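You operate a simulated robot arm through the tools that you are given. There is no shell and no other tool.

You run a simulated two-armed robot. Do the job below in one go: nothing can be reset, and whatever is moved stays where it is left.

TASK
Unlock the extruder, start the pump, set speed 4, then start the screws.
Fine: heat stays off; no push is refused.

It is judged by the outcome, as a careful person would: the job done as asked, and still so three seconds after it is handed in. It fails if anything else is knocked over, pushed out of place, dropped, spilled or broken.

THE ROBOT
Two 7-joint arms with fingered hands on one trunk that stands fixed in place. Base frame: the origin is at the foot of the trunk, x ahead of it, y to its left, z up. Lengths are in m, angles in rad, forces in N, time in s.
The left shoulder is at [0.02, 0.269, 1.17], the right one opposite. Each reaches about 1.298 m from its shoulder. Payload 5 kg a hand.
The TCP of each hand is the grasp point between the finger pads, 0.042 m short of the fingertips. In the tool frame z runs along the fingers and y along their closing line. The gripper opens to 0.208 m; its body begins 0.119 m behind the TCP. The gripper is a hand of 4 fingers: y runs from the thumb to the fingers, the wrist lies at [0, 0, -0.317] in the tool frame, and closing takes about 1.5 s.
Orientation is told as [roll, pitch, yaw] about the base's x, y, z axes, in that order, counted from this pose: with the fingers straight down and closing along the base's y, the tool's x points along the base's -x, its y along +y and its z along -z.

THE INTERFACE
- The arms move only by the tool apply_moves. It takes "left_increments", "right_increments" or both (then of equal length, played together; a hand with none holds still); each is a list that holds one entry, the list of rows, each a list of 6 numbers: the shift along the tool's x, y, z in m, then the turn, a rotation vector about the tool's x, y, z in rad. In form: [[[x, y, z, ax, ay, az], ...]]. A call has 1 to 20 rows; each row is the pose to reach, as a shift and turn from the pose commanded when the call began, along the tool's axes at that moment. "left_jaw" and "right_jaw" are, for a hand that has rows, the finger opening in m, from 0 to 0.208, set as the call begins (left out, the last holds). Each row takes 0.2 s and may step no farther than 0.05 m and 0.15 rad from the row before; otherwise, or with a gripper value out of range, the whole call is refused. Where a pose cannot be reached the arm comes as near as it can. A force on the tool above 90 N (or 10 N above the force at the start of the call, whichever is more), or a blocked arm, ends the call early, and 0.2 s more pass. The fingers move at their own pace (about 0.153 m/s each) and stop on an object; they squeeze with about 27 N. The grip force told is the motor's: it shows also when the fingers shut on nothing. Time passes only in rows, and 0.2 s behind the last, so rows that repeat a pose let the fingers close. It gives the time, the measured TCP pose, the force on the tool (base axes), the opening and the grip force at its end, in the units of the frame above (readings bear some noise), with the torque about the TCP (base axes, N m) and any sound that the robot's microphone picked up.
- Cameras (640 x 400 px; columns grow to the right, rows downward): "scene" is now at [0.163, 0.0041, 1.4778]; the picture's right is [0.06, -1.00, 0.00], its down [-0.16, -0.01, -0.99] and it looks along [0.99, 0.06, -0.16] (base axes); focal length 214 px, centre (320, 200). "left" rides on the left gripper at [-0.093, 0.001, -0.146] in its tool frame; the picture's right is [-0.01, -1.00, 0.00], its down [0.84, -0.01, -0.54] and it looks along [0.54, -0.01, 0.84] (tool axes); focal length 280 px, centre (320, 200). "right" rides on the right gripper at [0.093, 0.001, -0.146] in its tool frame; the picture's right is [-0.02, 1.00, 0.00], its down [-0.84, -0.01, -0.54] and it looks along [-0.54, -0.01, 0.84] (tool axes); focal length 280 px, centre (320, 200). There is no depth. A picture from a camera that has moved, and an enlarged one, comes with that camera's place and axes in the base frame and with its lens.
- camera(camera): a new picture of that camera. It takes no simulated time.
- slide_trunk(by): moves the trunk up (or, below 0, down) by that many m; the arms and the scene camera ride with it, the base frame stays. It gives what a move gives, with no picture.
- set_fingers(finger1, finger2, finger3, thumb_bend, hand): sets how far each is bent, from 0 (flat) to 100 (curled in); at 30 the hand is open as for a grip, at 70 the pads meet at the TCP. One left out holds its place. A second passes; each finger stops where it meets its share of the squeeze, and holds until it gets a number again. A gripper value or a shape takes the hand back. It gives what a move gives, with no picture; readings hold the bend of each and the force on the fingers (four entries, about 0 where the hand has none), thumb and palm.
- set_grasp(shape, hand): the hand has 4 fingers and takes this shape, open, in about a second: jaw (thumb against the fingers, like two jaws); tri (thumb and two fingers); tip (a fingertip pinch); poke (one finger out to press); point (the index stretched); flat (the hand flat); cup (the hand cupped); fist (a fist). The gripper value then closes the fingers along that shape, each until it touches; the sizes above hold for jaw. It gives what a move gives, with no picture.
- aim_head(pan, tilt): turns the head with the scene camera to pan (to the left, within 1.396 rad either way) and tilt (down, from -0.506 to 1.204), counted from straight ahead of the robot (the tilt from the chest, where the trunk bows). It gives what a move gives.
- inspect(camera, box): a new picture of the part [left, top, right, bottom] of that camera's present view, enlarged. It takes no simulated time.
- sign_off(): hands the job in; it is judged then, once.

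Nothing tells you positions but the pictures and the camera data. Unless the task says otherwise, let go and move clear before handing in.

The tools are called after "Request:" as a command line: name --argument value ..., lists and objects as JSON in quotes. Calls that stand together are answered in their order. apply_moves: Moves the arms, as the interface text tells. Its arguments: {"type":"object","properties":{"left_increments":{"type":"array","items":{"type":"array","items":{"type":"array","items":{"type":"number"}}}},"left_jaw":{"type":"number"},"right_increments":{"type":"array","items":{"type":"array","items":{"type":"array","items":{"type":"number"}}}},"right_jaw":{"type":"number"}},"required":[]} The other tools are called the same way: slide_trunk (by) moves the trunk up or down; set_grasp (shape, hand) gives the hand a shape; set_fingers (finger1, finger2, finger3, thumb_bend, hand) moves the fingers one by one; aim_head (pan, tilt) turns the head that bears the scene camera; camera (camera) takes a picture; inspect (camera, box) takes an enlarged picture of a part of a camera's view; sign_off () hands the job in.

At the start:

```text
t: 0.0
left_tcp_pos: [0.4384, 0.1591, 1.5356]
left_tool_rot: [0.0, 0.0, 0.001]
left_ft_force: [0.5, -0.1, 0.2]
left_wrist_torque: [0.01, 0.02, 0.01]
left_finger_gap: 0.208
left_grasp_force: 0.0
left_shape: jaw
left_bend: [30.0, 30.0, 30.0, 30.0]
left_finger forces: [0.0, 0.0, 0.0, 0.0, 0.1, 0.0]
right_tcp_pos: [0.5329, -0.2057, 1.5744]
right_tool_rot: [0.0, -0.002, 0.001]
right_ft_force: [0.0, 0.3, 0.5]
right_wrist_torque: [-0.02, 0.03, 0.01]
right_finger_gap: 0.208
right_grasp_force: 0.0
right_shape: jaw
right_bend: [30.0, 30.0, 30.0, 30.0]
right_finger forces: [0.0, 0.0, 0.1, 0.0, 0.0, 0.0]
trunk travel left (down, up): [-0.548, 0.073]
head pan, tilt (commanded): [0.059, 0.161]
```

scene: 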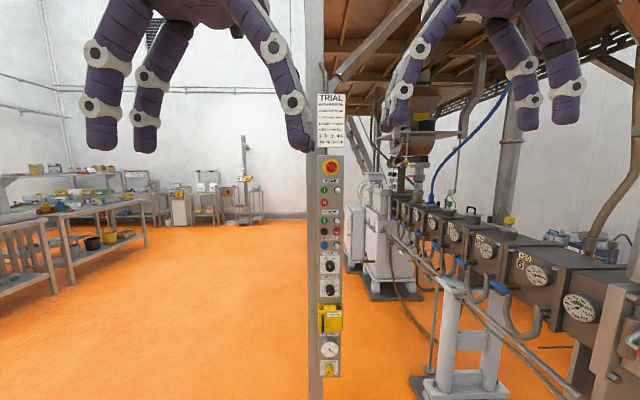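
right: 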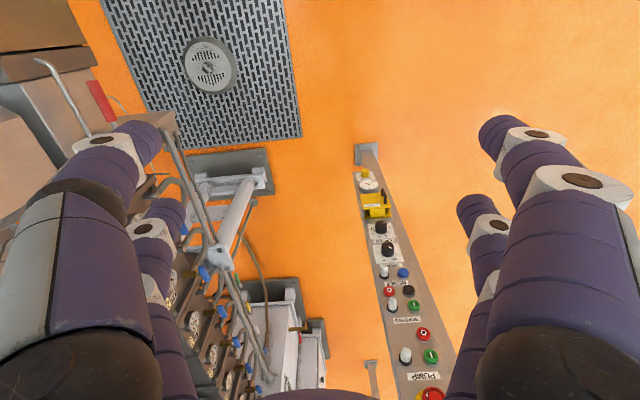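
left: 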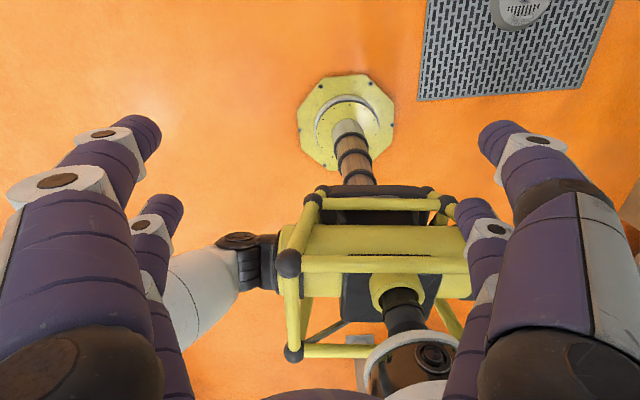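

I see a narrow control column ahead with a notice, an emergency stop, several buttons, two knobs, a yellow lockout piece and a dial. I'll enlarge the panel to read the labels before moving.

Request:
inspect --camera "scene" --box '[300, 80, 364, 150]'

Request:
inspect --camera "scene" --box '[300, 150, 364, 190]'

Request:
inspect --camera "scene" --box '[300, 175, 364, 255]'

Request:
inspect --camera "scene" --box '[300, 240, 364, 310]'

Request:
inspect --camera "scene" --box '[300, 295, 364, 385]'

```text
5.71 times, centred on (332, 115) of scene
camera zoom: at [0.163, 0.0041, 1.4778], right [0.06, -1.0, 0.0], down [-0.16, -0.01, -0.99], along [0.99, 0.06, -0.16], focal length 1226 px, centre (251, 686)
```

zoom: 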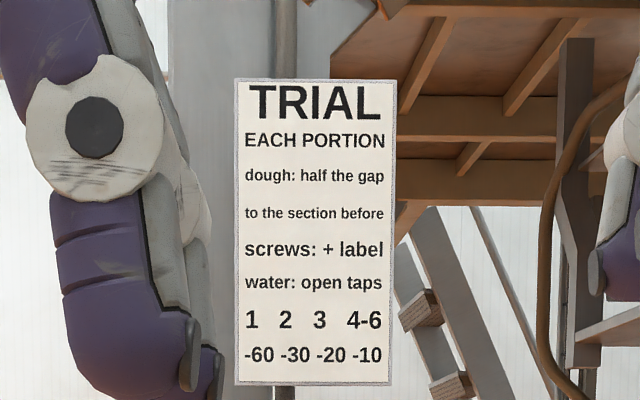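

```text
10.00 times, centred on (332, 170) of scene
camera zoom: at [0.163, 0.0041, 1.4778], right [0.06, -1.0, 0.0], down [-0.16, -0.01, -0.99], along [0.99, 0.06, -0.16], focal length 2145 px, centre (200, 500)
```

zoom: 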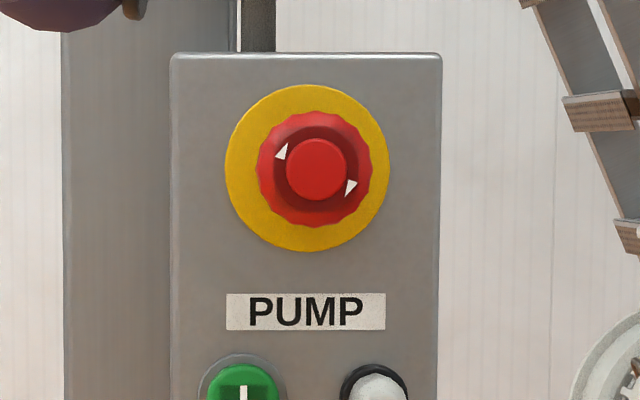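

```text
5.00 times, centred on (332, 215) of scene
camera zoom: at [0.163, 0.0041, 1.4778], right [0.06, -1.0, 0.0], down [-0.16, -0.01, -0.99], along [0.99, 0.06, -0.16], focal length 1072 px, centre (260, 125)
```

zoom: 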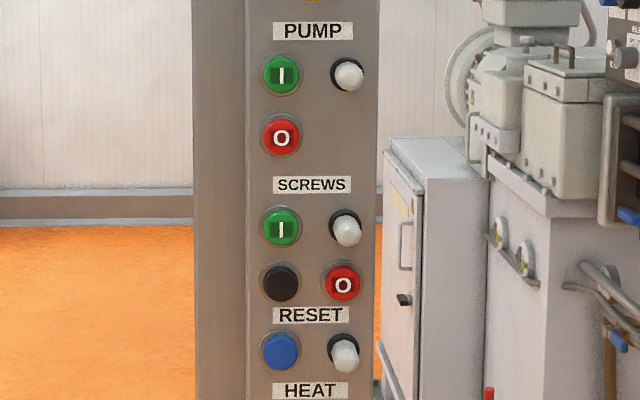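

```text
5.71 times, centred on (332, 275) of scene
camera zoom: at [0.163, 0.0041, 1.4778], right [0.06, -1.0, 0.0], down [-0.16, -0.01, -0.99], along [0.99, 0.06, -0.16], focal length 1226 px, centre (251, -229)
```

zoom: 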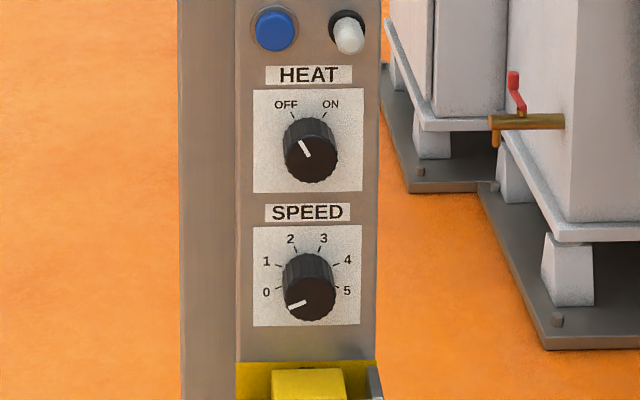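

```text
4.44 times, centred on (332, 340) of scene
camera zoom: at [0.163, 0.0041, 1.4778], right [0.06, -1.0, 0.0], down [-0.16, -0.01, -0.99], along [0.99, 0.06, -0.16], focal length 953 px, centre (267, -422)
```

zoom: 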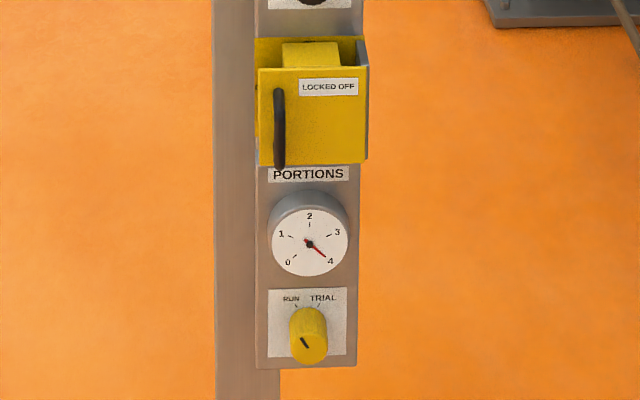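

The panel column stands roughly at x≈1.05, y≈0, from z≈1.5 down to z≈0.55. It has an e-stop, pump, screws, reset, heat, speed, a "LOCKED OFF" yellow box with a handle, a portions dial and a RUN/TRIAL selector. I'll look around for obstacles and other controls before moving.

Request:
aim_head --pan -0.7 --tilt 0.4

Request:
camera --camera "scene"

Request:
inspect --camera "right" --box '[340, 130, 470, 400]'

```text
t: 1.1
left_tcp_pos: [0.4394, 0.1608, 1.5344]
left_tool_rot: [0.0, -0.001, 0.001]
left_ft_force: [0.4, -0.6, -0.5]
left_wrist_torque: [-0.02, 0.0, 0.01]
left_finger_gap: 0.2081
left_grasp_force: 0.1
left_shape: jaw
left_bend: [30.0, 30.0, 30.0, 30.0]
left_finger forces: [0.1, 0.0, 0.1, 0.0, 0.1, 0.0]
right_tcp_pos: [0.5331, -0.2044, 1.5733]
right_tool_rot: [-0.002, -0.002, 0.001]
right_ft_force: [0.8, 0.7, 0.0]
right_wrist_torque: [0.01, -0.03, 0.0]
right_finger_gap: 0.208
right_grasp_force: 0.2
right_shape: jaw
right_bend: [30.0, 30.0, 30.0, 30.0]
right_finger forces: [0.0, 0.0, 0.0, 0.0, 0.0, 0.0]
trunk travel left (down, up): [-0.548, 0.073]
head pan, tilt (commanded): [-0.7, 0.4]
```

```text
taken
camera scene: at [0.1412, -0.061, 1.4555], right [-0.64, -0.77, 0.0], down [-0.3, 0.25, -0.92], along [0.71, -0.59, -0.39], focal length 214 px, centre (320, 200)
```

scene: 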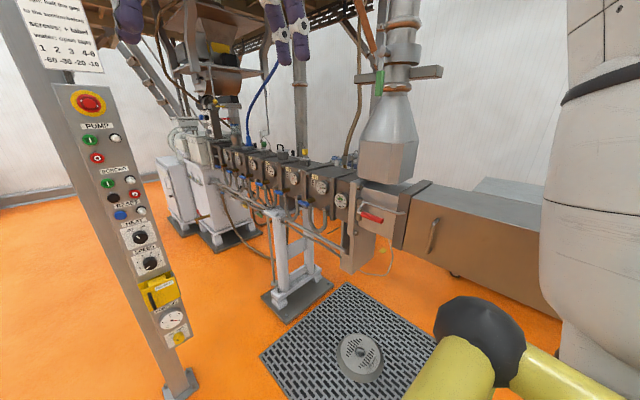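

```text
1.48 times, centred on (405, 265) of right
camera zoom: at [0.4402, -0.2046, 1.7206], right [0.01, 1.0, 0.0], down [0.84, -0.01, 0.54], along [0.54, -0.01, -0.84], focal length 415 px, centre (194, 104)
```

zoom: 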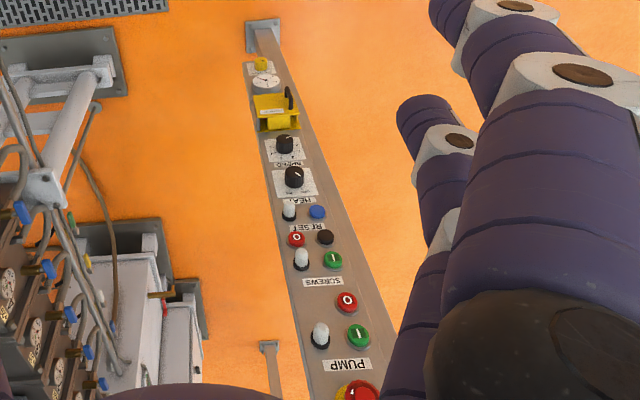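

The extruder stands to the right (y < -0.6) and the panel post is free-standing. I'll lower the trunk so the lower part of the panel can be read, then look straight at it.

Request:
slide_trunk --by -0.35

Request:
aim_head --pan 0.0 --tilt 0.35

Request:
camera --camera "scene"

```text
t: 4.5
left_tcp_pos: [0.4509, 0.1599, 1.1764]
left_tool_rot: [0.0, 0.022, -0.001]
left_ft_force: [-0.7, 0.1, -1.0]
left_wrist_torque: [-0.02, -0.07, 0.03]
left_finger_gap: 0.2076
left_grasp_force: 0.1
left_shape: jaw
left_bend: [30.0, 30.0, 30.0, 30.0]
left_finger forces: [0.0, 0.1, 0.0, 0.0, 0.1, 0.0]
right_tcp_pos: [0.619, -0.2054, 1.1487]
right_tool_rot: [0.0, 0.138, 0.0]
right_ft_force: [-0.6, 0.5, 0.6]
right_wrist_torque: [0.0, -0.07, 0.02]
right_finger_gap: 0.2079
right_grasp_force: 0.1
right_shape: jaw
right_bend: [30.0, 30.0, 30.0, 30.0]
right_finger forces: [0.0, 0.0, 0.1, 0.0, 0.0, 0.1]
trunk travel left (down, up): [-0.198, 0.423]
head pan, tilt (commanded): [-0.7, 0.4]
```

```text
t: 5.6
left_tcp_pos: [0.4526, 0.1599, 1.175]
left_tool_rot: [-0.001, 0.02, -0.001]
left_ft_force: [0.2, 0.1, -0.1]
left_wrist_torque: [-0.02, 0.02, 0.01]
left_finger_gap: 0.2079
left_grasp_force: 0.0
left_shape: jaw
left_bend: [30.0, 30.0, 30.0, 30.0]
left_finger forces: [0.0, 0.0, 0.0, 0.0, 0.0, 0.1]
right_tcp_pos: [0.6204, -0.2043, 1.1476]
right_tool_rot: [0.0, 0.14, -0.002]
right_ft_force: [0.0, -0.2, -0.6]
right_wrist_torque: [0.0, 0.0, 0.0]
right_finger_gap: 0.2079
right_grasp_force: 0.0
right_shape: jaw
right_bend: [30.0, 30.0, 30.0, 30.0]
right_finger forces: [0.0, 0.0, 0.0, 0.0, 0.0, 0.1]
trunk travel left (down, up): [-0.198, 0.423]
head pan, tilt (commanded): [0.0, 0.351]
```

```text
taken
camera scene: at [0.2406, -0.0015, 1.0948], right [0.0, -1.0, 0.0], down [-0.34, 0.0, -0.94], along [0.94, 0.0, -0.34], focal length 214 px, centre (320, 200)
```

scene: 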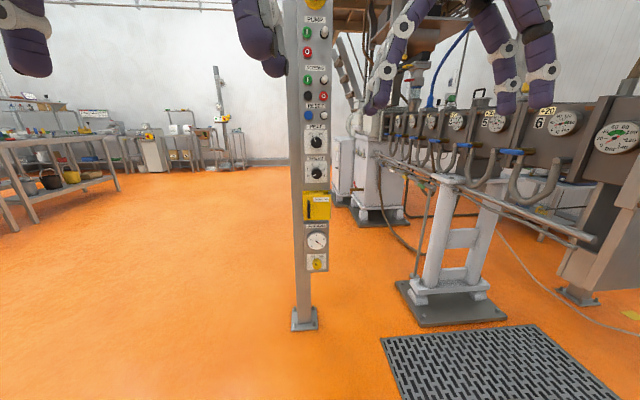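

The trunk bowed a little as it went down, but both hands are clear. I'll zoom in on the panel from this new height.

Request:
inspect --camera "scene" --box '[285, 180, 349, 220]'

Request:
inspect --camera "scene" --box '[285, 215, 349, 275]'

Request:
inspect --camera "scene" --box '[285, 120, 349, 190]'

Request:
inspect --camera "scene" --box '[285, 0, 349, 125]'

Request:
camera --camera "right"

```text
10.00 times, centred on (317, 200) of scene
camera zoom: at [0.2406, -0.0015, 1.0948], right [0.0, -1.0, 0.0], down [-0.34, 0.0, -0.94], along [0.94, 0.0, -0.34], focal length 2145 px, centre (350, 200)
```

zoom: 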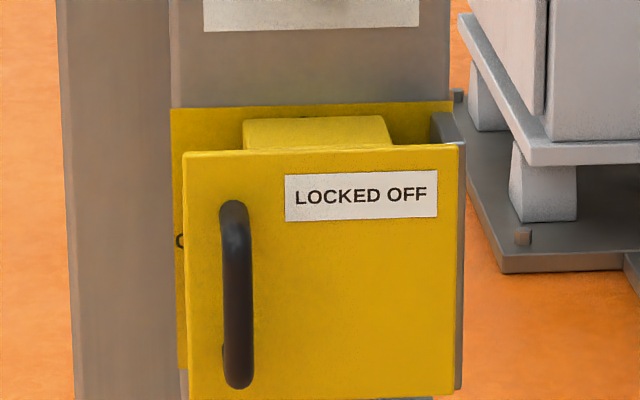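

```text
6.67 times, centred on (317, 245) of scene
camera zoom: at [0.2406, -0.0015, 1.0948], right [0.0, -1.0, 0.0], down [-0.34, 0.0, -0.94], along [0.94, 0.0, -0.34], focal length 1430 px, centre (340, -100)
```

zoom: 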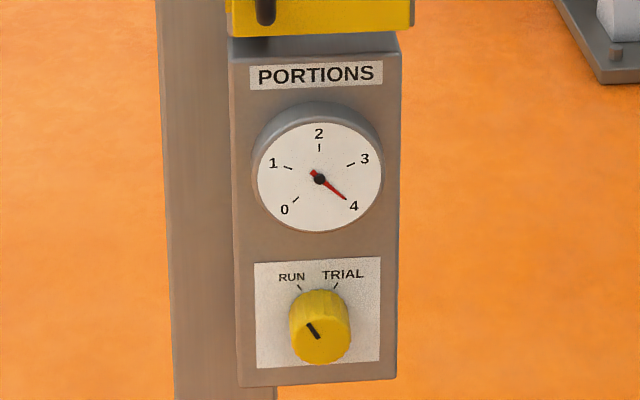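

```text
5.71 times, centred on (317, 155) of scene
camera zoom: at [0.2406, -0.0015, 1.0948], right [0.0, -1.0, 0.0], down [-0.34, 0.0, -0.94], along [0.94, 0.0, -0.34], focal length 1226 px, centre (337, 457)
```

zoom: 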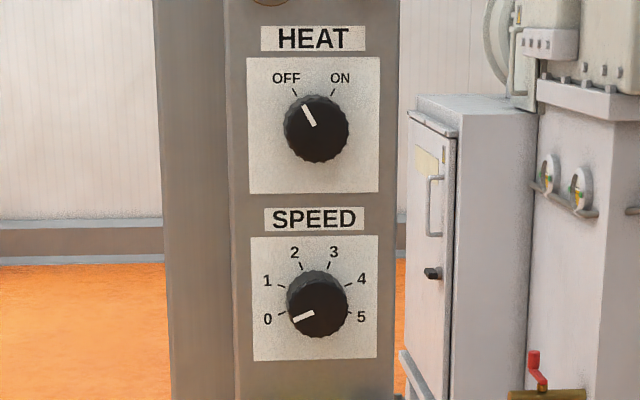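

```text
3.20 times, centred on (317, 62) of scene
camera zoom: at [0.2406, -0.0015, 1.0948], right [0.0, -1.0, 0.0], down [-0.34, 0.0, -0.94], along [0.94, 0.0, -0.34], focal length 686 px, centre (330, 640)
```

zoom: 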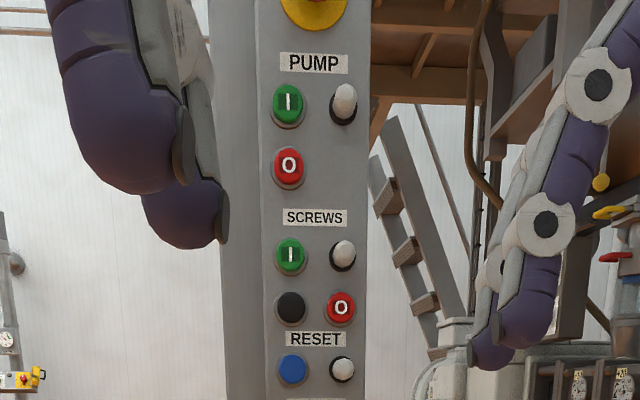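

```text
taken
camera right: at [0.5481, -0.2046, 1.3053], right [0.01, 1.0, 0.0], down [0.91, -0.01, 0.42], along [0.42, -0.01, -0.91], focal length 280 px, centre (320, 200)
```

right: 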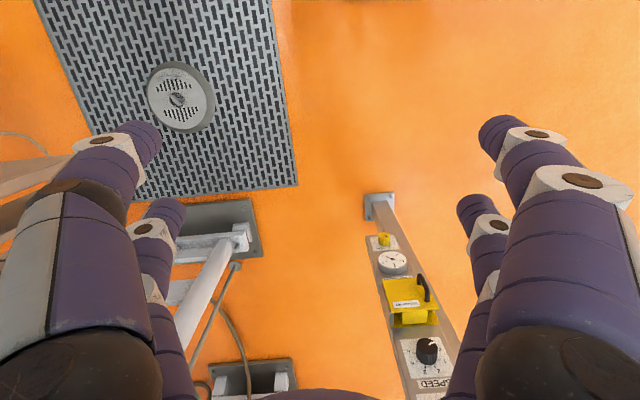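

The yellow "LOCKED OFF" box at about (1.0, 0.01, 0.79) seems to be a door or cover with a D-handle on its left side. Next I bring the left hand up, fingers forward, to use its camera for a close look at the box.

Request:
apply_moves --left_increments '[[[-0.03, 0.008, 0.018, 0, -0.1445, 0], [-0.06, 0.016, 0.035, 0, -0.289, 0], [-0.09, 0.025, 0.053, 0, -0.4335, 0], [-0.12, 0.033, 0.071, 0, -0.578, 0], [-0.15, 0.041, 0.089, 0, -0.7225, 0], [-0.18, 0.049, 0.106, 0, -0.867, 0], [-0.21, 0.057, 0.124, 0, -1.0115, 0], [-0.24, 0.065, 0.142, 0, -1.156, 0], [-0.27, 0.074, 0.16, 0, -1.3005, 0], [-0.3, 0.082, 0.177, 0, -1.445, 0], [-0.33, 0.09, 0.195, 0, -1.589, 0], [-0.33, 0.09, 0.195, 0, -1.589, 0]]]'

Request:
camera --camera "left"

Request:
camera --camera "scene"

```text
t: 8.2
left_tcp_pos: [0.7806, 0.2488, 0.9772]
left_tool_rot: [-0.349, -1.568, 0.352]
left_ft_force: [0.4, 0.3, 0.4]
left_wrist_torque: [-0.04, 0.02, -0.03]
left_finger_gap: 0.2079
left_grasp_force: 0.0
left_shape: jaw
left_bend: [30.0, 30.0, 30.0, 30.0]
left_finger forces: [0.0, 0.0, 0.0, 0.0, 0.0, 0.1]
right_tcp_pos: [0.618, -0.2052, 1.1484]
right_tool_rot: [-0.001, 0.138, 0.001]
right_ft_force: [0.0, 0.7, 1.1]
right_wrist_torque: [-0.05, -0.03, 0.01]
right_finger_gap: 0.2079
right_grasp_force: 0.0
right_shape: jaw
right_bend: [30.0, 30.0, 30.0, 30.0]
right_finger forces: [0.0, 0.0, 0.1, 0.1, 0.0, 0.1]
trunk travel left (down, up): [-0.198, 0.423]
head pan, tilt (commanded): [0.0, 0.351]
```

```text
taken
camera left: at [0.6338, 0.2514, 1.0712], right [0.0, -1.0, 0.01], down [-0.54, -0.01, -0.84], along [0.84, -0.01, -0.54], focal length 280 px, centre (320, 200)
```

left: 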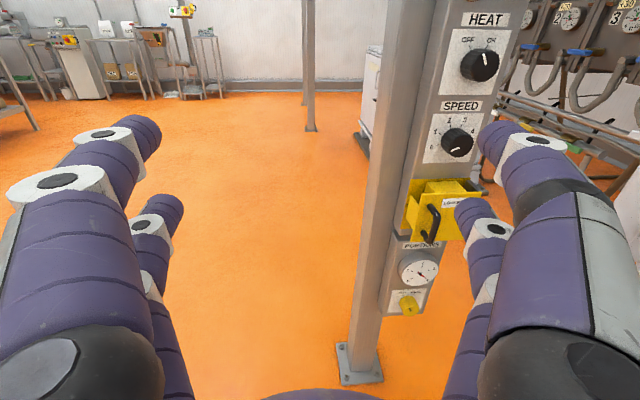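

```text
taken
camera scene: at [0.2401, -0.0012, 1.0954], right [0.0, -1.0, 0.0], down [-0.34, 0.0, -0.94], along [0.94, 0.0, -0.34], focal length 214 px, centre (320, 200)
```

scene: 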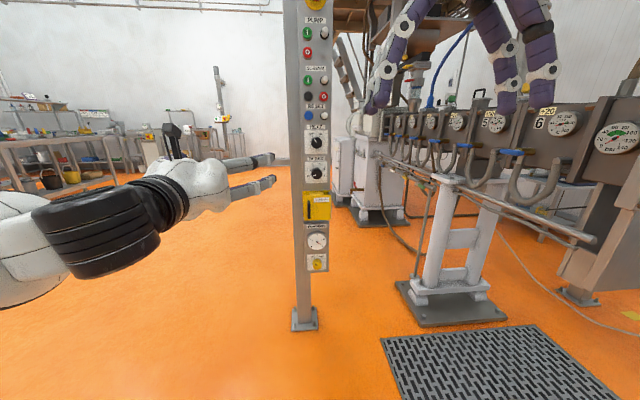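

Request:
inspect --camera "left" --box '[380, 160, 500, 235]'

Request:
inspect --camera "left" --box '[400, 0, 530, 165]'

Request:
inspect --camera "left" --box '[380, 230, 480, 330]'

```text
5.33 times, centred on (440, 198) of left
camera zoom: at [0.6338, 0.2514, 1.0712], right [0.0, -1.0, 0.01], down [-0.54, -0.01, -0.84], along [0.84, -0.01, -0.54], focal length 1495 px, centre (-320, 213)
```

zoom: 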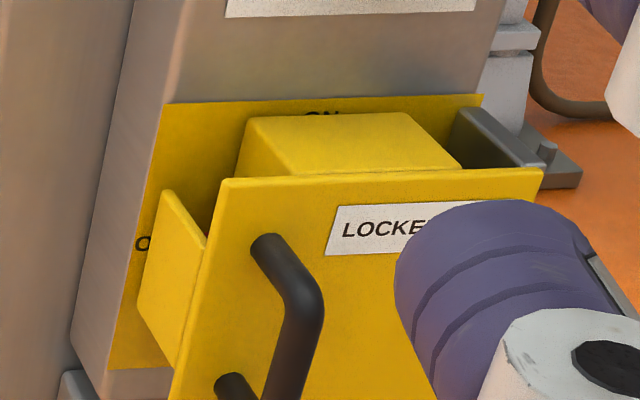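

```text
2.42 times, centred on (465, 82) of left
camera zoom: at [0.6338, 0.2514, 1.0712], right [0.0, -1.0, 0.01], down [-0.54, -0.01, -0.84], along [0.84, -0.01, -0.54], focal length 680 px, centre (-32, 485)
```

zoom: 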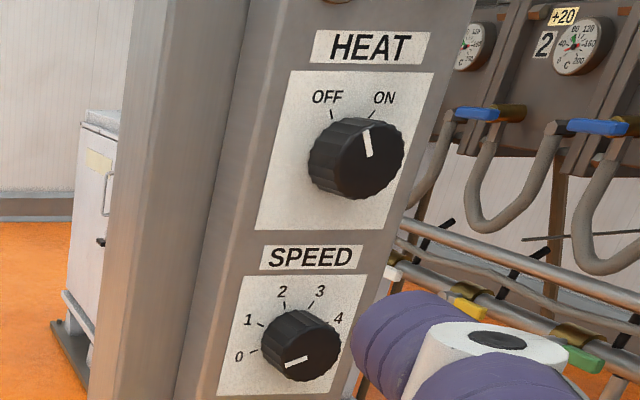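

```text
4.00 times, centred on (430, 280) of left
camera zoom: at [0.6338, 0.2514, 1.0712], right [0.0, -1.0, 0.01], down [-0.54, -0.01, -0.84], along [0.84, -0.01, -0.54], focal length 1122 px, centre (-120, -120)
```

zoom: 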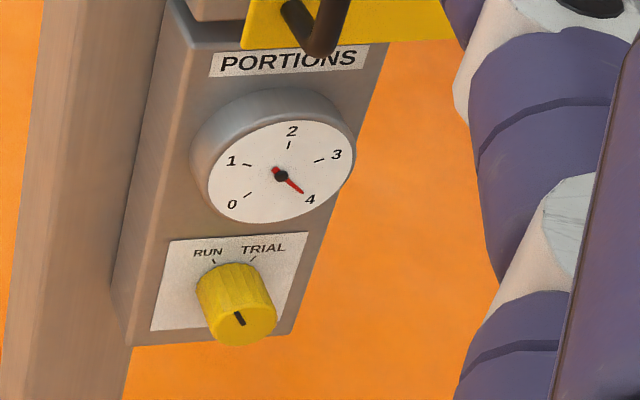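

Behind the hinged yellow door (hinge on its right, D-handle on its left) there is a back plate with "ON" at the top and "O…" at the left, so the isolator is behind it. I'll try the hand shapes on the left hand to see where the fingertips end up.

Request:
set_grasp --hand "left" --shape "tip"

Request:
camera --camera "left"

Request:
inspect --camera "scene" --box '[130, 110, 310, 230]'

Request:
set_grasp --hand "right" --shape "poke"

Request:
camera --camera "right"

Request:
camera --camera "scene"

```text
t: 9.1
left_tcp_pos: [0.7808, 0.2488, 0.9762]
left_tool_rot: [-0.049, -1.566, 0.049]
left_ft_force: [-1.0, 1.1, -0.4]
left_wrist_torque: [-0.01, -0.02, 0.0]
left_finger_gap: 0.208
left_grasp_force: 0.1
left_shape: tip
left_bend: [30.0, 30.0, 30.0, 30.0]
left_finger forces: [0.0, 0.0, 0.0, 0.0, 0.0, 0.1]
right_tcp_pos: [0.6203, -0.2056, 1.1481]
right_tool_rot: [0.001, 0.14, 0.0]
right_ft_force: [0.1, 0.9, -0.6]
right_wrist_torque: [0.0, -0.01, -0.02]
right_finger_gap: 0.2079
right_grasp_force: 0.1
right_shape: jaw
right_bend: [30.0, 30.0, 30.0, 30.0]
right_finger forces: [0.0, 0.1, 0.0, 0.0, 0.0, 0.0]
trunk travel left (down, up): [-0.198, 0.423]
head pan, tilt (commanded): [0.0, 0.351]
```

```text
taken
camera left: at [0.6346, 0.2514, 1.0703], right [0.0, -1.0, 0.01], down [-0.54, -0.01, -0.84], along [0.84, -0.01, -0.54], focal length 280 px, centre (320, 200)
```

left: 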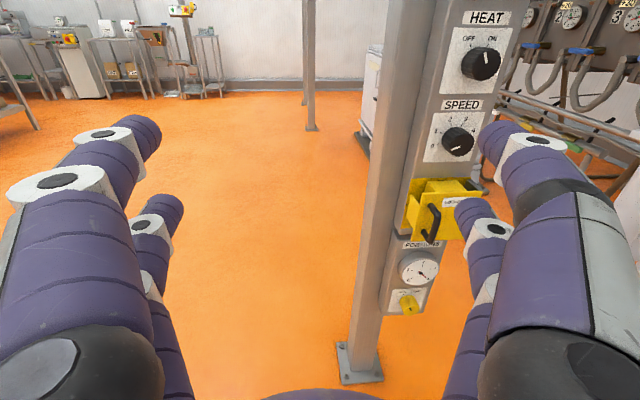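

```text
3.33 times, centred on (220, 170) of scene
camera zoom: at [0.2406, -0.0014, 1.0948], right [0.0, -1.0, 0.0], down [-0.34, 0.0, -0.94], along [0.94, 0.0, -0.34], focal length 715 px, centre (653, 300)
```

zoom: 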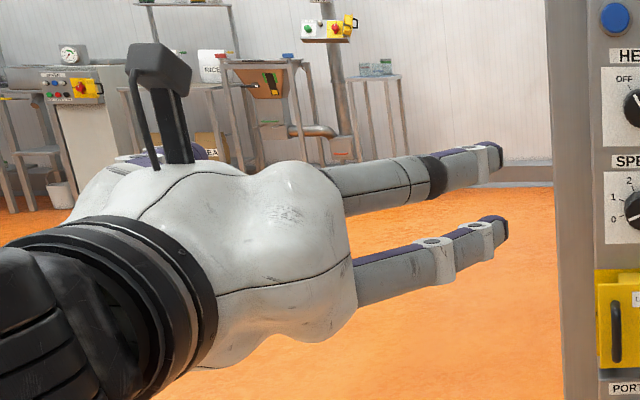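

```text
t: 10.0
left_tcp_pos: [0.7802, 0.2484, 0.9764]
left_tool_rot: [-0.05, -1.566, 0.052]
left_ft_force: [-0.5, -1.0, 0.4]
left_wrist_torque: [0.04, 0.03, 0.01]
left_finger_gap: 0.2079
left_grasp_force: 0.1
left_shape: tip
left_bend: [30.0, 30.0, 30.0, 30.0]
left_finger forces: [0.0, 0.1, 0.0, 0.0, 0.0, 0.0]
right_tcp_pos: [0.6197, -0.206, 1.1479]
right_tool_rot: [0.0, 0.139, 0.001]
right_ft_force: [0.1, 1.0, 1.3]
right_wrist_torque: [0.02, 0.01, 0.04]
right_finger_gap: 0.0001
right_grasp_force: 0.1
right_shape: poke
right_bend: [100.0, 100.0, 100.0, 33.0]
right_finger forces: [0.1, 0.0, 0.0, 0.0, 0.0, 0.0]
trunk travel left (down, up): [-0.198, 0.423]
head pan, tilt (commanded): [0.0, 0.351]
```

```text
taken
camera right: at [0.548, -0.2046, 1.3053], right [0.01, 1.0, 0.0], down [0.91, -0.01, 0.42], along [0.42, -0.01, -0.91], focal length 280 px, centre (320, 200)
```

right: 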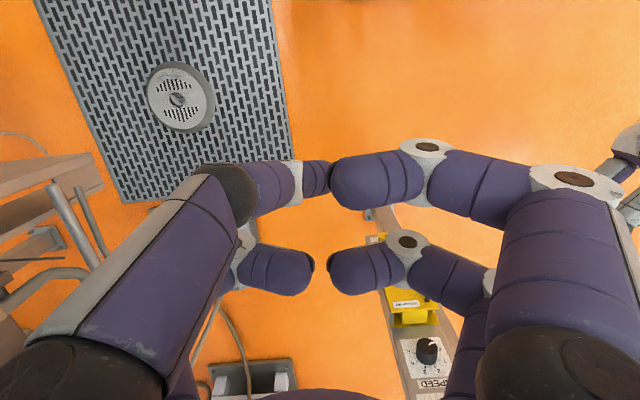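

```text
taken
camera scene: at [0.2406, -0.0014, 1.0948], right [0.0, -1.0, 0.0], down [-0.34, 0.0, -0.94], along [0.94, 0.0, -0.34], focal length 214 px, centre (320, 200)
```

scene: 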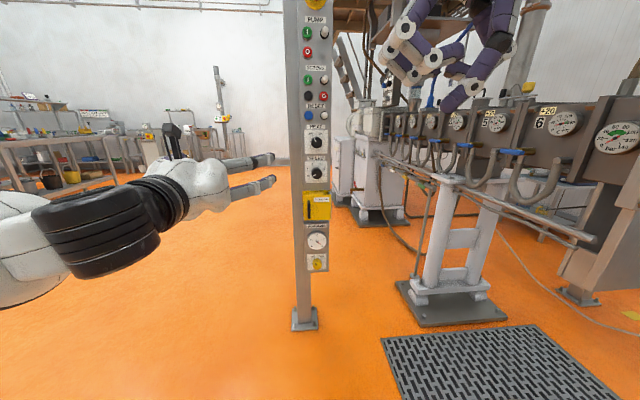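

The right hand's "poke" shape was perhaps still forming, so I'll let a little time pass and look again.

Request:
apply_moves --right_increments '[[[0, 0, 0, 0, 0, 0], [0, 0, 0, 0, 0, 0], [0, 0, 0, 0, 0, 0]]]'

Request:
camera --camera "right"

Request:
inspect --camera "scene" --box '[360, 0, 560, 125]'

Request:
set_grasp --hand "right" --shape "point"

Request:
camera --camera "right"

Request:
inspect --camera "scene" --box '[360, 0, 560, 125]'

```text
t: 10.8
left_tcp_pos: [0.7788, 0.2487, 0.9764]
left_tool_rot: [-0.05, -1.567, 0.05]
left_ft_force: [-0.5, 0.6, -0.9]
left_wrist_torque: [0.04, -0.01, 0.02]
left_finger_gap: 0.208
left_grasp_force: 0.1
left_shape: tip
left_bend: [30.0, 30.0, 30.0, 30.0]
left_finger forces: [0.1, 0.0, 0.0, 0.0, 0.0, 0.0]
right_tcp_pos: [0.6197, -0.2066, 1.1474]
right_tool_rot: [0.001, 0.139, 0.0]
right_ft_force: [0.4, 0.2, 0.0]
right_wrist_torque: [-0.03, 0.0, -0.02]
right_finger_gap: 0.0
right_grasp_force: 0.1
right_shape: poke
right_bend: [100.0, 100.0, 100.0, 33.0]
right_finger forces: [0.0, 0.0, 0.0, 0.0, 0.0, 0.0]
trunk travel left (down, up): [-0.198, 0.423]
head pan, tilt (commanded): [0.0, 0.351]
```

```text
taken
camera right: at [0.5481, -0.2046, 1.3053], right [0.01, 1.0, 0.0], down [0.91, -0.01, 0.42], along [0.42, -0.01, -0.91], focal length 280 px, centre (320, 200)
```

right: 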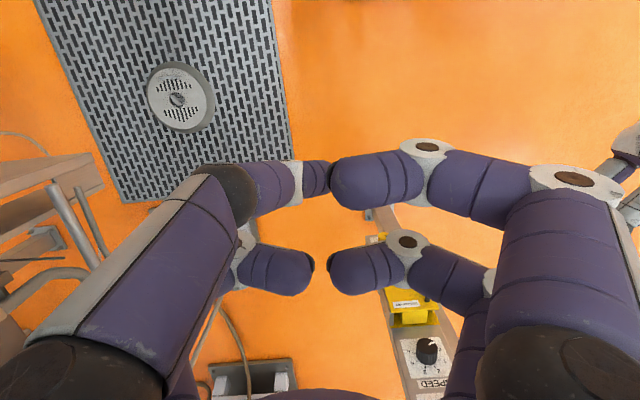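

```text
3.20 times, centred on (460, 62) of scene
camera zoom: at [0.2406, -0.0014, 1.0948], right [0.0, -1.0, 0.0], down [-0.34, 0.0, -0.94], along [0.94, 0.0, -0.34], focal length 686 px, centre (-128, 640)
```

zoom: 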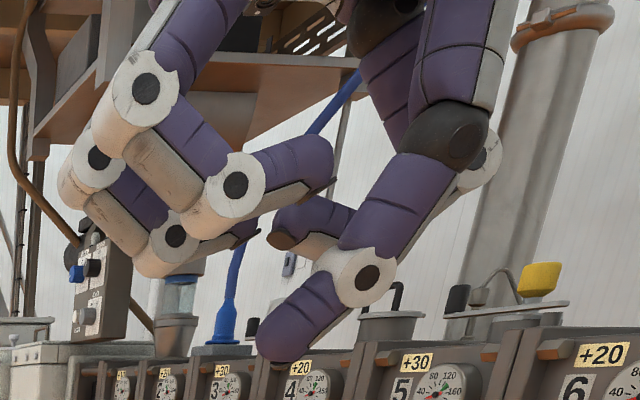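

```text
t: 11.7
left_tcp_pos: [0.7805, 0.2481, 0.976]
left_tool_rot: [-0.054, -1.566, 0.057]
left_ft_force: [0.2, 0.5, -0.5]
left_wrist_torque: [-0.04, 0.01, -0.01]
left_finger_gap: 0.2077
left_grasp_force: 0.1
left_shape: tip
left_bend: [30.0, 30.0, 30.0, 30.0]
left_finger forces: [0.0, 0.0, 0.0, 0.0, 0.0, 0.0]
right_tcp_pos: [0.6183, -0.2055, 1.1474]
right_tool_rot: [0.001, 0.139, 0.0]
right_ft_force: [-0.1, 0.3, 0.5]
right_wrist_torque: [-0.07, -0.04, 0.0]
right_finger_gap: 0.2018
right_grasp_force: 0.1
right_shape: point
right_bend: [70.0, 100.0, 100.0, 32.0]
right_finger forces: [0.0, 0.1, 0.1, 0.1, 0.1, 0.0]
trunk travel left (down, up): [-0.198, 0.423]
head pan, tilt (commanded): [0.0, 0.351]
```

```text
taken
camera right: at [0.548, -0.2046, 1.3053], right [0.01, 1.0, 0.0], down [0.91, -0.01, 0.42], along [0.42, -0.01, -0.91], focal length 280 px, centre (320, 200)
```

right: 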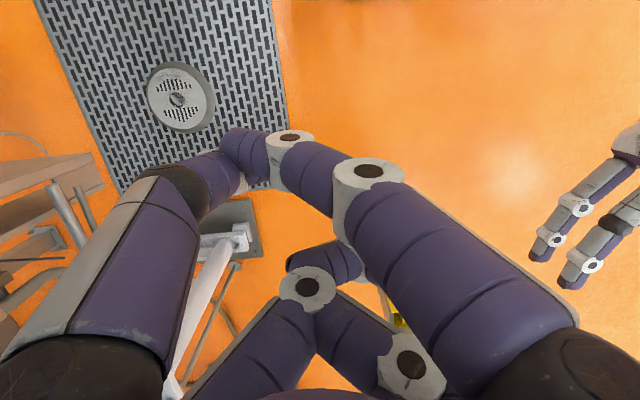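

```text
3.20 times, centred on (460, 62) of scene
camera zoom: at [0.2406, -0.0014, 1.0948], right [0.0, -1.0, 0.0], down [-0.34, 0.0, -0.94], along [0.94, 0.0, -0.34], focal length 686 px, centre (-128, 640)
```

zoom: 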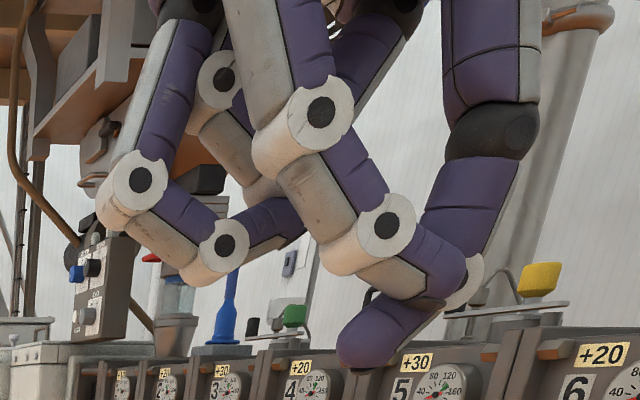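

The "poke" and "point" shapes leave several curled digits near the front, so I want to know the tip pinch when shut. I'll close the left hand in "tip" and look at it.

Request:
apply_moves --left_increments '[[[0, 0, 0, 0, 0, 0], [0, 0, 0, 0, 0, 0], [0, 0, 0, 0, 0, 0], [0, 0, 0, 0, 0, 0], [0, 0, 0, 0, 0, 0], [0, 0, 0, 0, 0, 0], [0, 0, 0, 0, 0, 0], [0, 0, 0, 0, 0, 0]]]' --left_jaw 0.0

Request:
camera --camera "left"

Request:
inspect --camera "scene" --box '[130, 110, 310, 230]'

Request:
set_grasp --hand "right" --shape "tri"

Request:
camera --camera "right"

Request:
inspect --camera "scene" --box '[360, 0, 560, 125]'

```text
t: 13.5
left_tcp_pos: [0.7811, 0.2487, 0.9752]
left_tool_rot: [-0.05, -1.568, 0.052]
left_ft_force: [-0.1, -0.9, -0.4]
left_wrist_torque: [0.04, 0.01, 0.04]
left_finger_gap: 0.0
left_grasp_force: 27.3
left_shape: tip
left_bend: [70.0, 70.0, 70.0, 70.0]
left_finger forces: [0.1, 0.0, 0.0, 0.0, 0.0, 0.0]
right_tcp_pos: [0.6205, -0.2055, 1.1474]
right_tool_rot: [0.0, 0.14, 0.0]
right_ft_force: [0.0, -0.1, 0.6]
right_wrist_torque: [-0.05, -0.02, -0.01]
right_finger_gap: 0.2015
right_grasp_force: 0.0
right_shape: point
right_bend: [70.0, 100.0, 100.0, 32.0]
right_finger forces: [0.1, 0.1, 0.0, 0.0, 0.0, 0.0]
trunk travel left (down, up): [-0.198, 0.423]
head pan, tilt (commanded): [0.0, 0.351]
```

```text
taken
camera left: at [0.6345, 0.2514, 1.0703], right [0.0, -1.0, 0.01], down [-0.54, -0.01, -0.84], along [0.84, -0.01, -0.54], focal length 280 px, centre (320, 200)
```

left: 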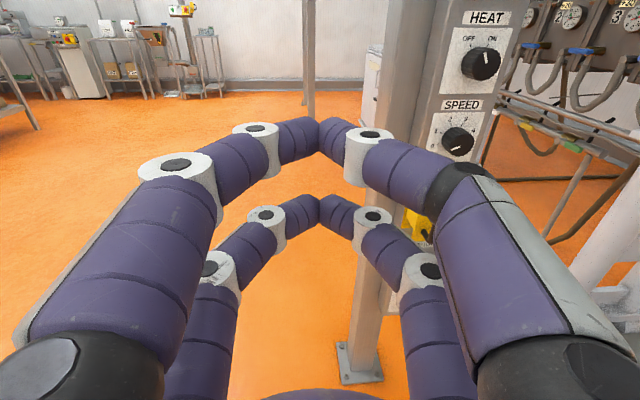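

```text
3.33 times, centred on (220, 170) of scene
camera zoom: at [0.2406, -0.0014, 1.0948], right [0.0, -1.0, 0.0], down [-0.34, 0.0, -0.94], along [0.94, 0.0, -0.34], focal length 715 px, centre (653, 300)
```

zoom: 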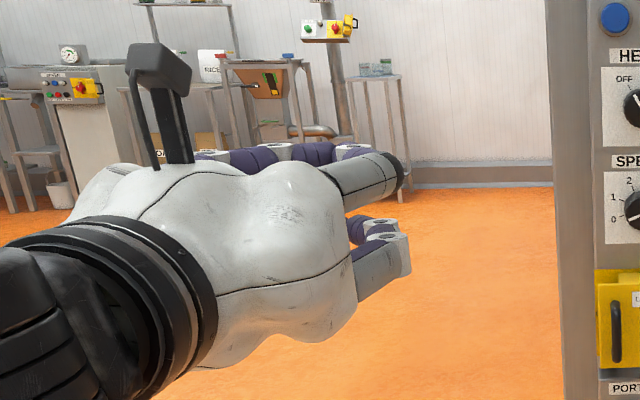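

```text
t: 14.4
left_tcp_pos: [0.7799, 0.2488, 0.9758]
left_tool_rot: [-0.053, -1.567, 0.052]
left_ft_force: [-0.2, 0.0, 0.7]
left_wrist_torque: [0.0, -0.01, 0.02]
left_finger_gap: 0.0
left_grasp_force: 26.6
left_shape: tip
left_bend: [70.0, 70.0, 70.0, 70.0]
left_finger forces: [0.1, 0.0, 0.1, 0.0, 0.1, 0.0]
right_tcp_pos: [0.6203, -0.2054, 1.1486]
right_tool_rot: [0.001, 0.14, 0.001]
right_ft_force: [0.1, 0.2, -0.6]
right_wrist_torque: [-0.01, 0.01, 0.01]
right_finger_gap: 0.2078
right_grasp_force: 0.0
right_shape: tri
right_bend: [30.0, 30.0, 30.0, 30.0]
right_finger forces: [0.0, 0.0, 0.0, 0.0, 0.0, 0.0]
trunk travel left (down, up): [-0.198, 0.423]
head pan, tilt (commanded): [0.0, 0.351]
```

```text
taken
camera right: at [0.5481, -0.2046, 1.3053], right [0.01, 1.0, 0.0], down [0.91, -0.01, 0.42], along [0.42, -0.01, -0.91], focal length 280 px, centre (320, 200)
```

right: 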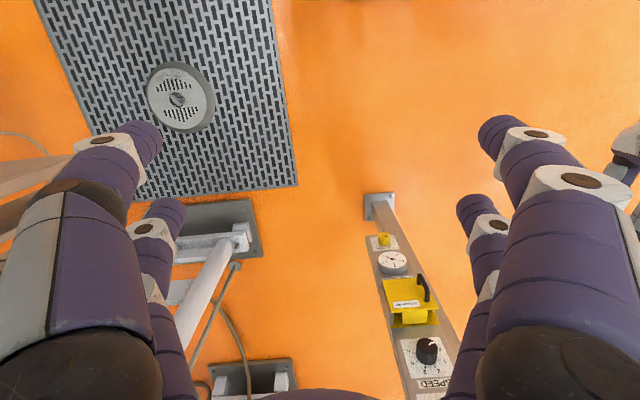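

```text
3.20 times, centred on (460, 62) of scene
camera zoom: at [0.2407, -0.0014, 1.0948], right [0.0, -1.0, 0.0], down [-0.34, 0.0, -0.94], along [0.94, 0.0, -0.34], focal length 686 px, centre (-128, 640)
```

zoom: 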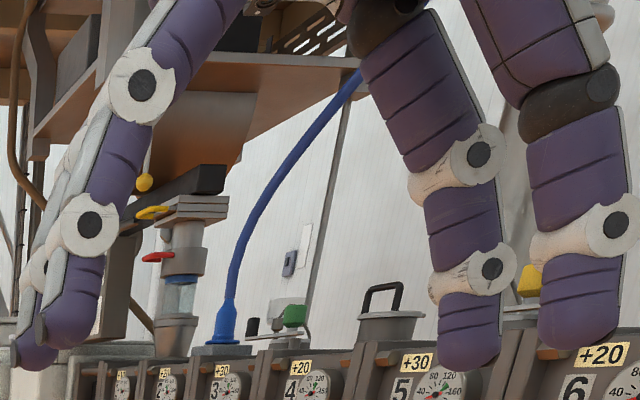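

The hand is a 2×2 arrangement: digits close in two pairs about 0.07 m apart, and "poke" leaves one digit out near the tool axis. Now I open the left hand and bring its camera nearer the yellow box to see what is behind the door.

Request:
apply_moves --left_increments '[[[0.014, -0.03, 0.016, 0, 0, 0], [0.028, -0.06, 0.032, 0, 0, 0], [0.042, -0.09, 0.048, 0, 0, 0], [0.056, -0.12, 0.064, 0, 0, 0], [0.07, -0.14, 0.08, 0, 0, 0], [0.07, -0.14, 0.08, 0, 0, 0]]]' --left_jaw 0.208

Request:
camera --camera "left"

Request:
inspect --camera "left" --box '[260, 130, 420, 230]'

```text
t: 15.8
left_tcp_pos: [0.8573, 0.1115, 0.9025]
left_tool_rot: [-0.079, -1.566, 0.082]
left_ft_force: [0.7, -0.5, -0.4]
left_wrist_torque: [0.04, -0.01, 0.03]
left_finger_gap: 0.2078
left_grasp_force: 0.0
left_shape: tip
left_bend: [30.0, 30.0, 30.0, 30.0]
left_finger forces: [0.1, 0.0, 0.0, 0.0, 0.0, 0.0]
right_tcp_pos: [0.6195, -0.206, 1.1472]
right_tool_rot: [0.001, 0.14, 0.001]
right_ft_force: [-0.6, -0.7, -1.3]
right_wrist_torque: [0.08, 0.03, 0.0]
right_finger_gap: 0.2082
right_grasp_force: 0.0
right_shape: tri
right_bend: [30.0, 30.0, 30.0, 30.0]
right_finger forces: [0.0, 0.0, 0.0, 0.1, 0.0, 0.0]
trunk travel left (down, up): [-0.198, 0.423]
head pan, tilt (commanded): [0.0, 0.351]
```

```text
taken
camera left: at [0.7108, 0.1136, 0.9976], right [0.0, -1.0, 0.01], down [-0.54, -0.01, -0.84], along [0.84, -0.01, -0.54], focal length 280 px, centre (320, 200)
```

left: 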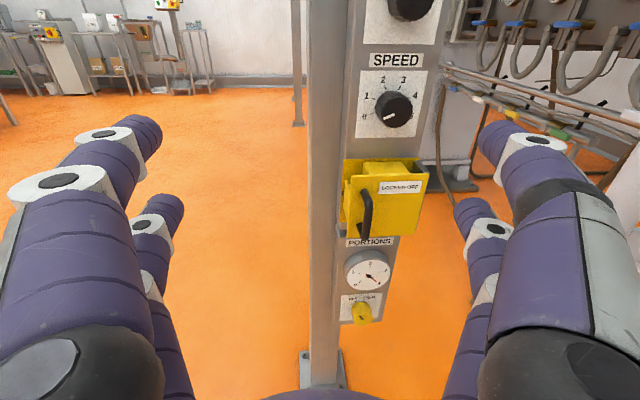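

```text
4.00 times, centred on (340, 180) of left
camera zoom: at [0.7108, 0.1136, 0.9976], right [0.0, -1.0, 0.01], down [-0.54, -0.01, -0.84], along [0.84, -0.01, -0.54], focal length 1122 px, centre (240, 280)
```

zoom: 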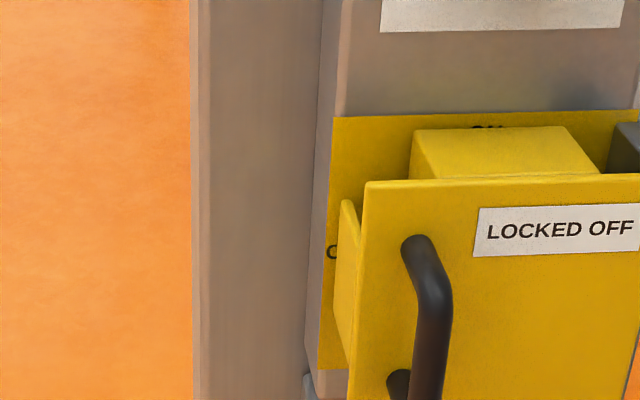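

The door's front face is at x≈1.057 (y −0.046…0.066, z 0.707…0.818), hinged at its right side. Its black handle bar is near (1.027, 0.043, 0.765), and the panel face is near x≈1.10. I bring the left hand in front of the handle with a smaller opening, stopping short to check.

Request:
apply_moves --left_increments '[[[0.025, -0.017, 0.02, 0, 0, 0], [0.05, -0.034, 0.04, 0, 0, 0], [0.075, -0.051, 0.06, 0, 0, 0], [0.1025, -0.0685, 0.08, 0, 0, 0], [0.1025, -0.0685, 0.09, 0, 0, 0], [0.1025, -0.0685, 0.09, 0, 0, 0]]]' --left_jaw 0.09

Request:
camera --camera "left"

Request:
inspect --camera "scene" --box '[230, 130, 390, 230]'

```text
t: 17.2
left_tcp_pos: [0.9464, 0.0409, 0.7988]
left_tool_rot: [-0.092, -1.566, 0.092]
left_ft_force: [1.0, 0.8, -0.6]
left_wrist_torque: [0.01, -0.02, -0.03]
left_finger_gap: 0.0906
left_grasp_force: 0.1
left_shape: tip
left_bend: [73.0, 73.0, 73.0, 70.0]
left_finger forces: [0.0, 0.0, 0.0, 0.0, 0.0, 0.0]
right_tcp_pos: [0.6204, -0.2046, 1.1478]
right_tool_rot: [0.001, 0.14, -0.001]
right_ft_force: [-0.5, -0.2, -0.6]
right_wrist_torque: [0.0, 0.01, -0.02]
right_finger_gap: 0.2079
right_grasp_force: 0.0
right_shape: tri
right_bend: [30.0, 30.0, 30.0, 30.0]
right_finger forces: [0.0, 0.0, 0.0, 0.0, 0.0, 0.0]
trunk travel left (down, up): [-0.198, 0.423]
head pan, tilt (commanded): [0.0, 0.351]
```

```text
taken
camera left: at [0.7998, 0.0434, 0.8937], right [0.0, -1.0, 0.01], down [-0.54, -0.01, -0.84], along [0.84, -0.01, -0.54], focal length 280 px, centre (320, 200)
```

left: 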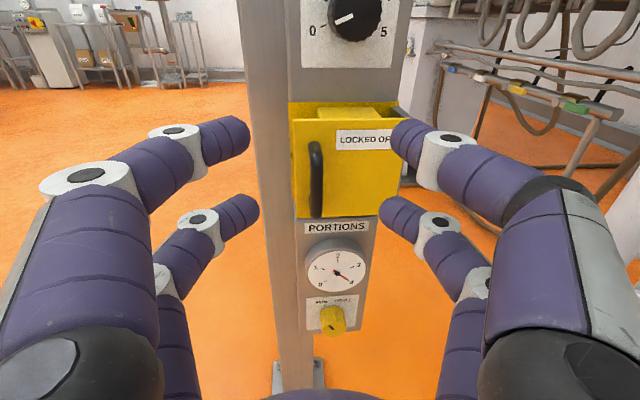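

```text
4.00 times, centred on (310, 180) of scene
camera zoom: at [0.2407, -0.0014, 1.0948], right [0.0, -1.0, 0.0], down [-0.34, 0.0, -0.94], along [0.94, 0.0, -0.34], focal length 858 px, centre (360, 280)
```

zoom: 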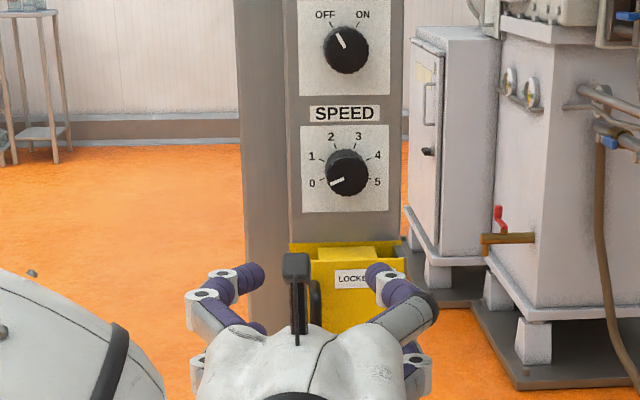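

The handle bar lies midway between the open fingers. I move forward onto it and then close the lower pair of fingers on the bar.

Request:
apply_moves --left_increments '[[[0, 0.002, 0.025, 0, 0, 0], [0, 0.002, 0.045, 0, 0, 0], [0, 0.002, 0.05, 0, 0, 0], [0, 0.002, 0.05, 0, 0, 0]]]'

Request:
camera --camera "left"

```text
t: 18.2
left_tcp_pos: [0.9989, 0.0453, 0.8007]
left_tool_rot: [0.005, -1.568, -0.007]
left_ft_force: [-0.7, 0.0, 0.1]
left_wrist_torque: [0.0, 0.0, 0.0]
left_finger_gap: 0.0904
left_grasp_force: 0.1
left_shape: tip
left_bend: [73.0, 73.0, 73.0, 70.0]
left_finger forces: [0.1, 0.1, 0.0, 0.1, 0.0, 0.0]
right_tcp_pos: [0.6192, -0.2058, 1.1478]
right_tool_rot: [0.0, 0.139, -0.001]
right_ft_force: [0.4, 0.0, 0.6]
right_wrist_torque: [-0.01, -0.01, 0.0]
right_finger_gap: 0.2079
right_grasp_force: 0.0
right_shape: tri
right_bend: [30.0, 30.0, 30.0, 30.0]
right_finger forces: [0.0, 0.0, 0.0, 0.1, 0.1, 0.1]
trunk travel left (down, up): [-0.198, 0.423]
head pan, tilt (commanded): [0.0, 0.351]
```

```text
taken
camera left: at [0.8523, 0.0477, 0.8949], right [0.0, -1.0, 0.01], down [-0.54, -0.01, -0.84], along [0.84, -0.01, -0.54], focal length 280 px, centre (320, 200)
```

left: 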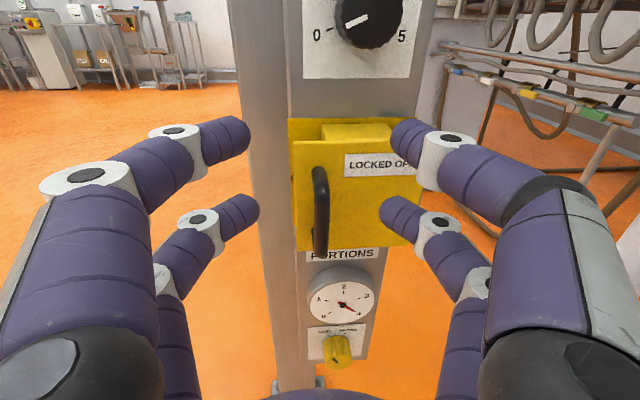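

The fingertips are level with the bar; I go a few millimetres deeper and close on it.

Request:
apply_moves --left_increments '[[[0, 0, 0.008, 0, 0, 0], [0, 0, 0.008, 0, 0, 0], [0, 0, 0.008, 0, 0, 0], [0, 0, 0.008, 0, 0, 0], [0, 0, 0.008, 0, 0, 0], [0, 0, 0.008, 0, 0, 0]]]' --left_jaw 0.0

Request:
camera --camera "left"

Request:
inspect --camera "left" --box '[220, 100, 420, 260]'

```text
t: 19.6
left_tcp_pos: [1.0051, 0.0447, 0.8013]
left_tool_rot: [0.007, -1.568, -0.011]
left_ft_force: [7.1, -6.4, 0.0]
left_wrist_torque: [-0.2, -0.21, -0.09]
left_finger_gap: 0.0
left_grasp_force: 26.7
left_shape: tip
left_bend: [70.0, 71.0, 70.0, 70.0]
left_finger forces: [0.0, 0.0, 0.0, 0.0, 0.0, 0.0]
right_tcp_pos: [0.6192, -0.2057, 1.1475]
right_tool_rot: [0.0, 0.14, 0.001]
right_ft_force: [0.6, -0.5, 0.8]
right_wrist_torque: [0.03, 0.01, -0.01]
right_finger_gap: 0.208
right_grasp_force: 0.0
right_shape: tri
right_bend: [30.0, 30.0, 30.0, 30.0]
right_finger forces: [0.1, 0.1, 0.0, 0.1, 0.1, 0.0]
trunk travel left (down, up): [-0.198, 0.423]
head pan, tilt (commanded): [0.0, 0.351]
```

```text
taken
camera left: at [0.8598, 0.0461, 0.8949], right [0.0, -1.0, 0.01], down [-0.54, -0.01, -0.84], along [0.84, -0.01, -0.54], focal length 280 px, centre (320, 200)
```

left: 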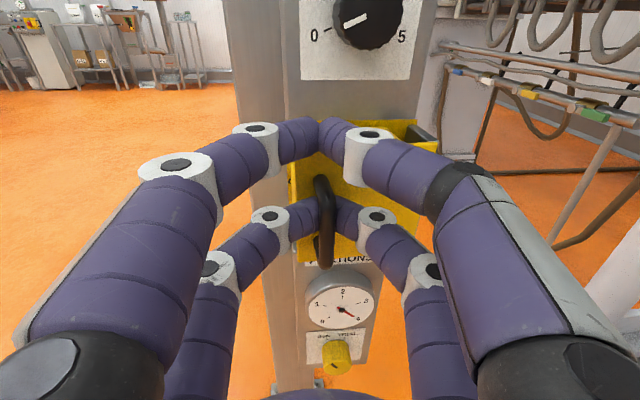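

```text
2.50 times, centred on (320, 180) of left
camera zoom: at [0.8598, 0.0461, 0.8949], right [0.0, -1.0, 0.01], down [-0.54, -0.01, -0.84], along [0.84, -0.01, -0.54], focal length 701 px, centre (320, 250)
```

zoom: 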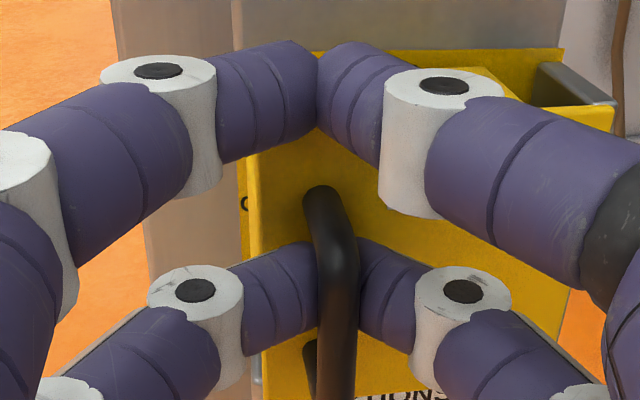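

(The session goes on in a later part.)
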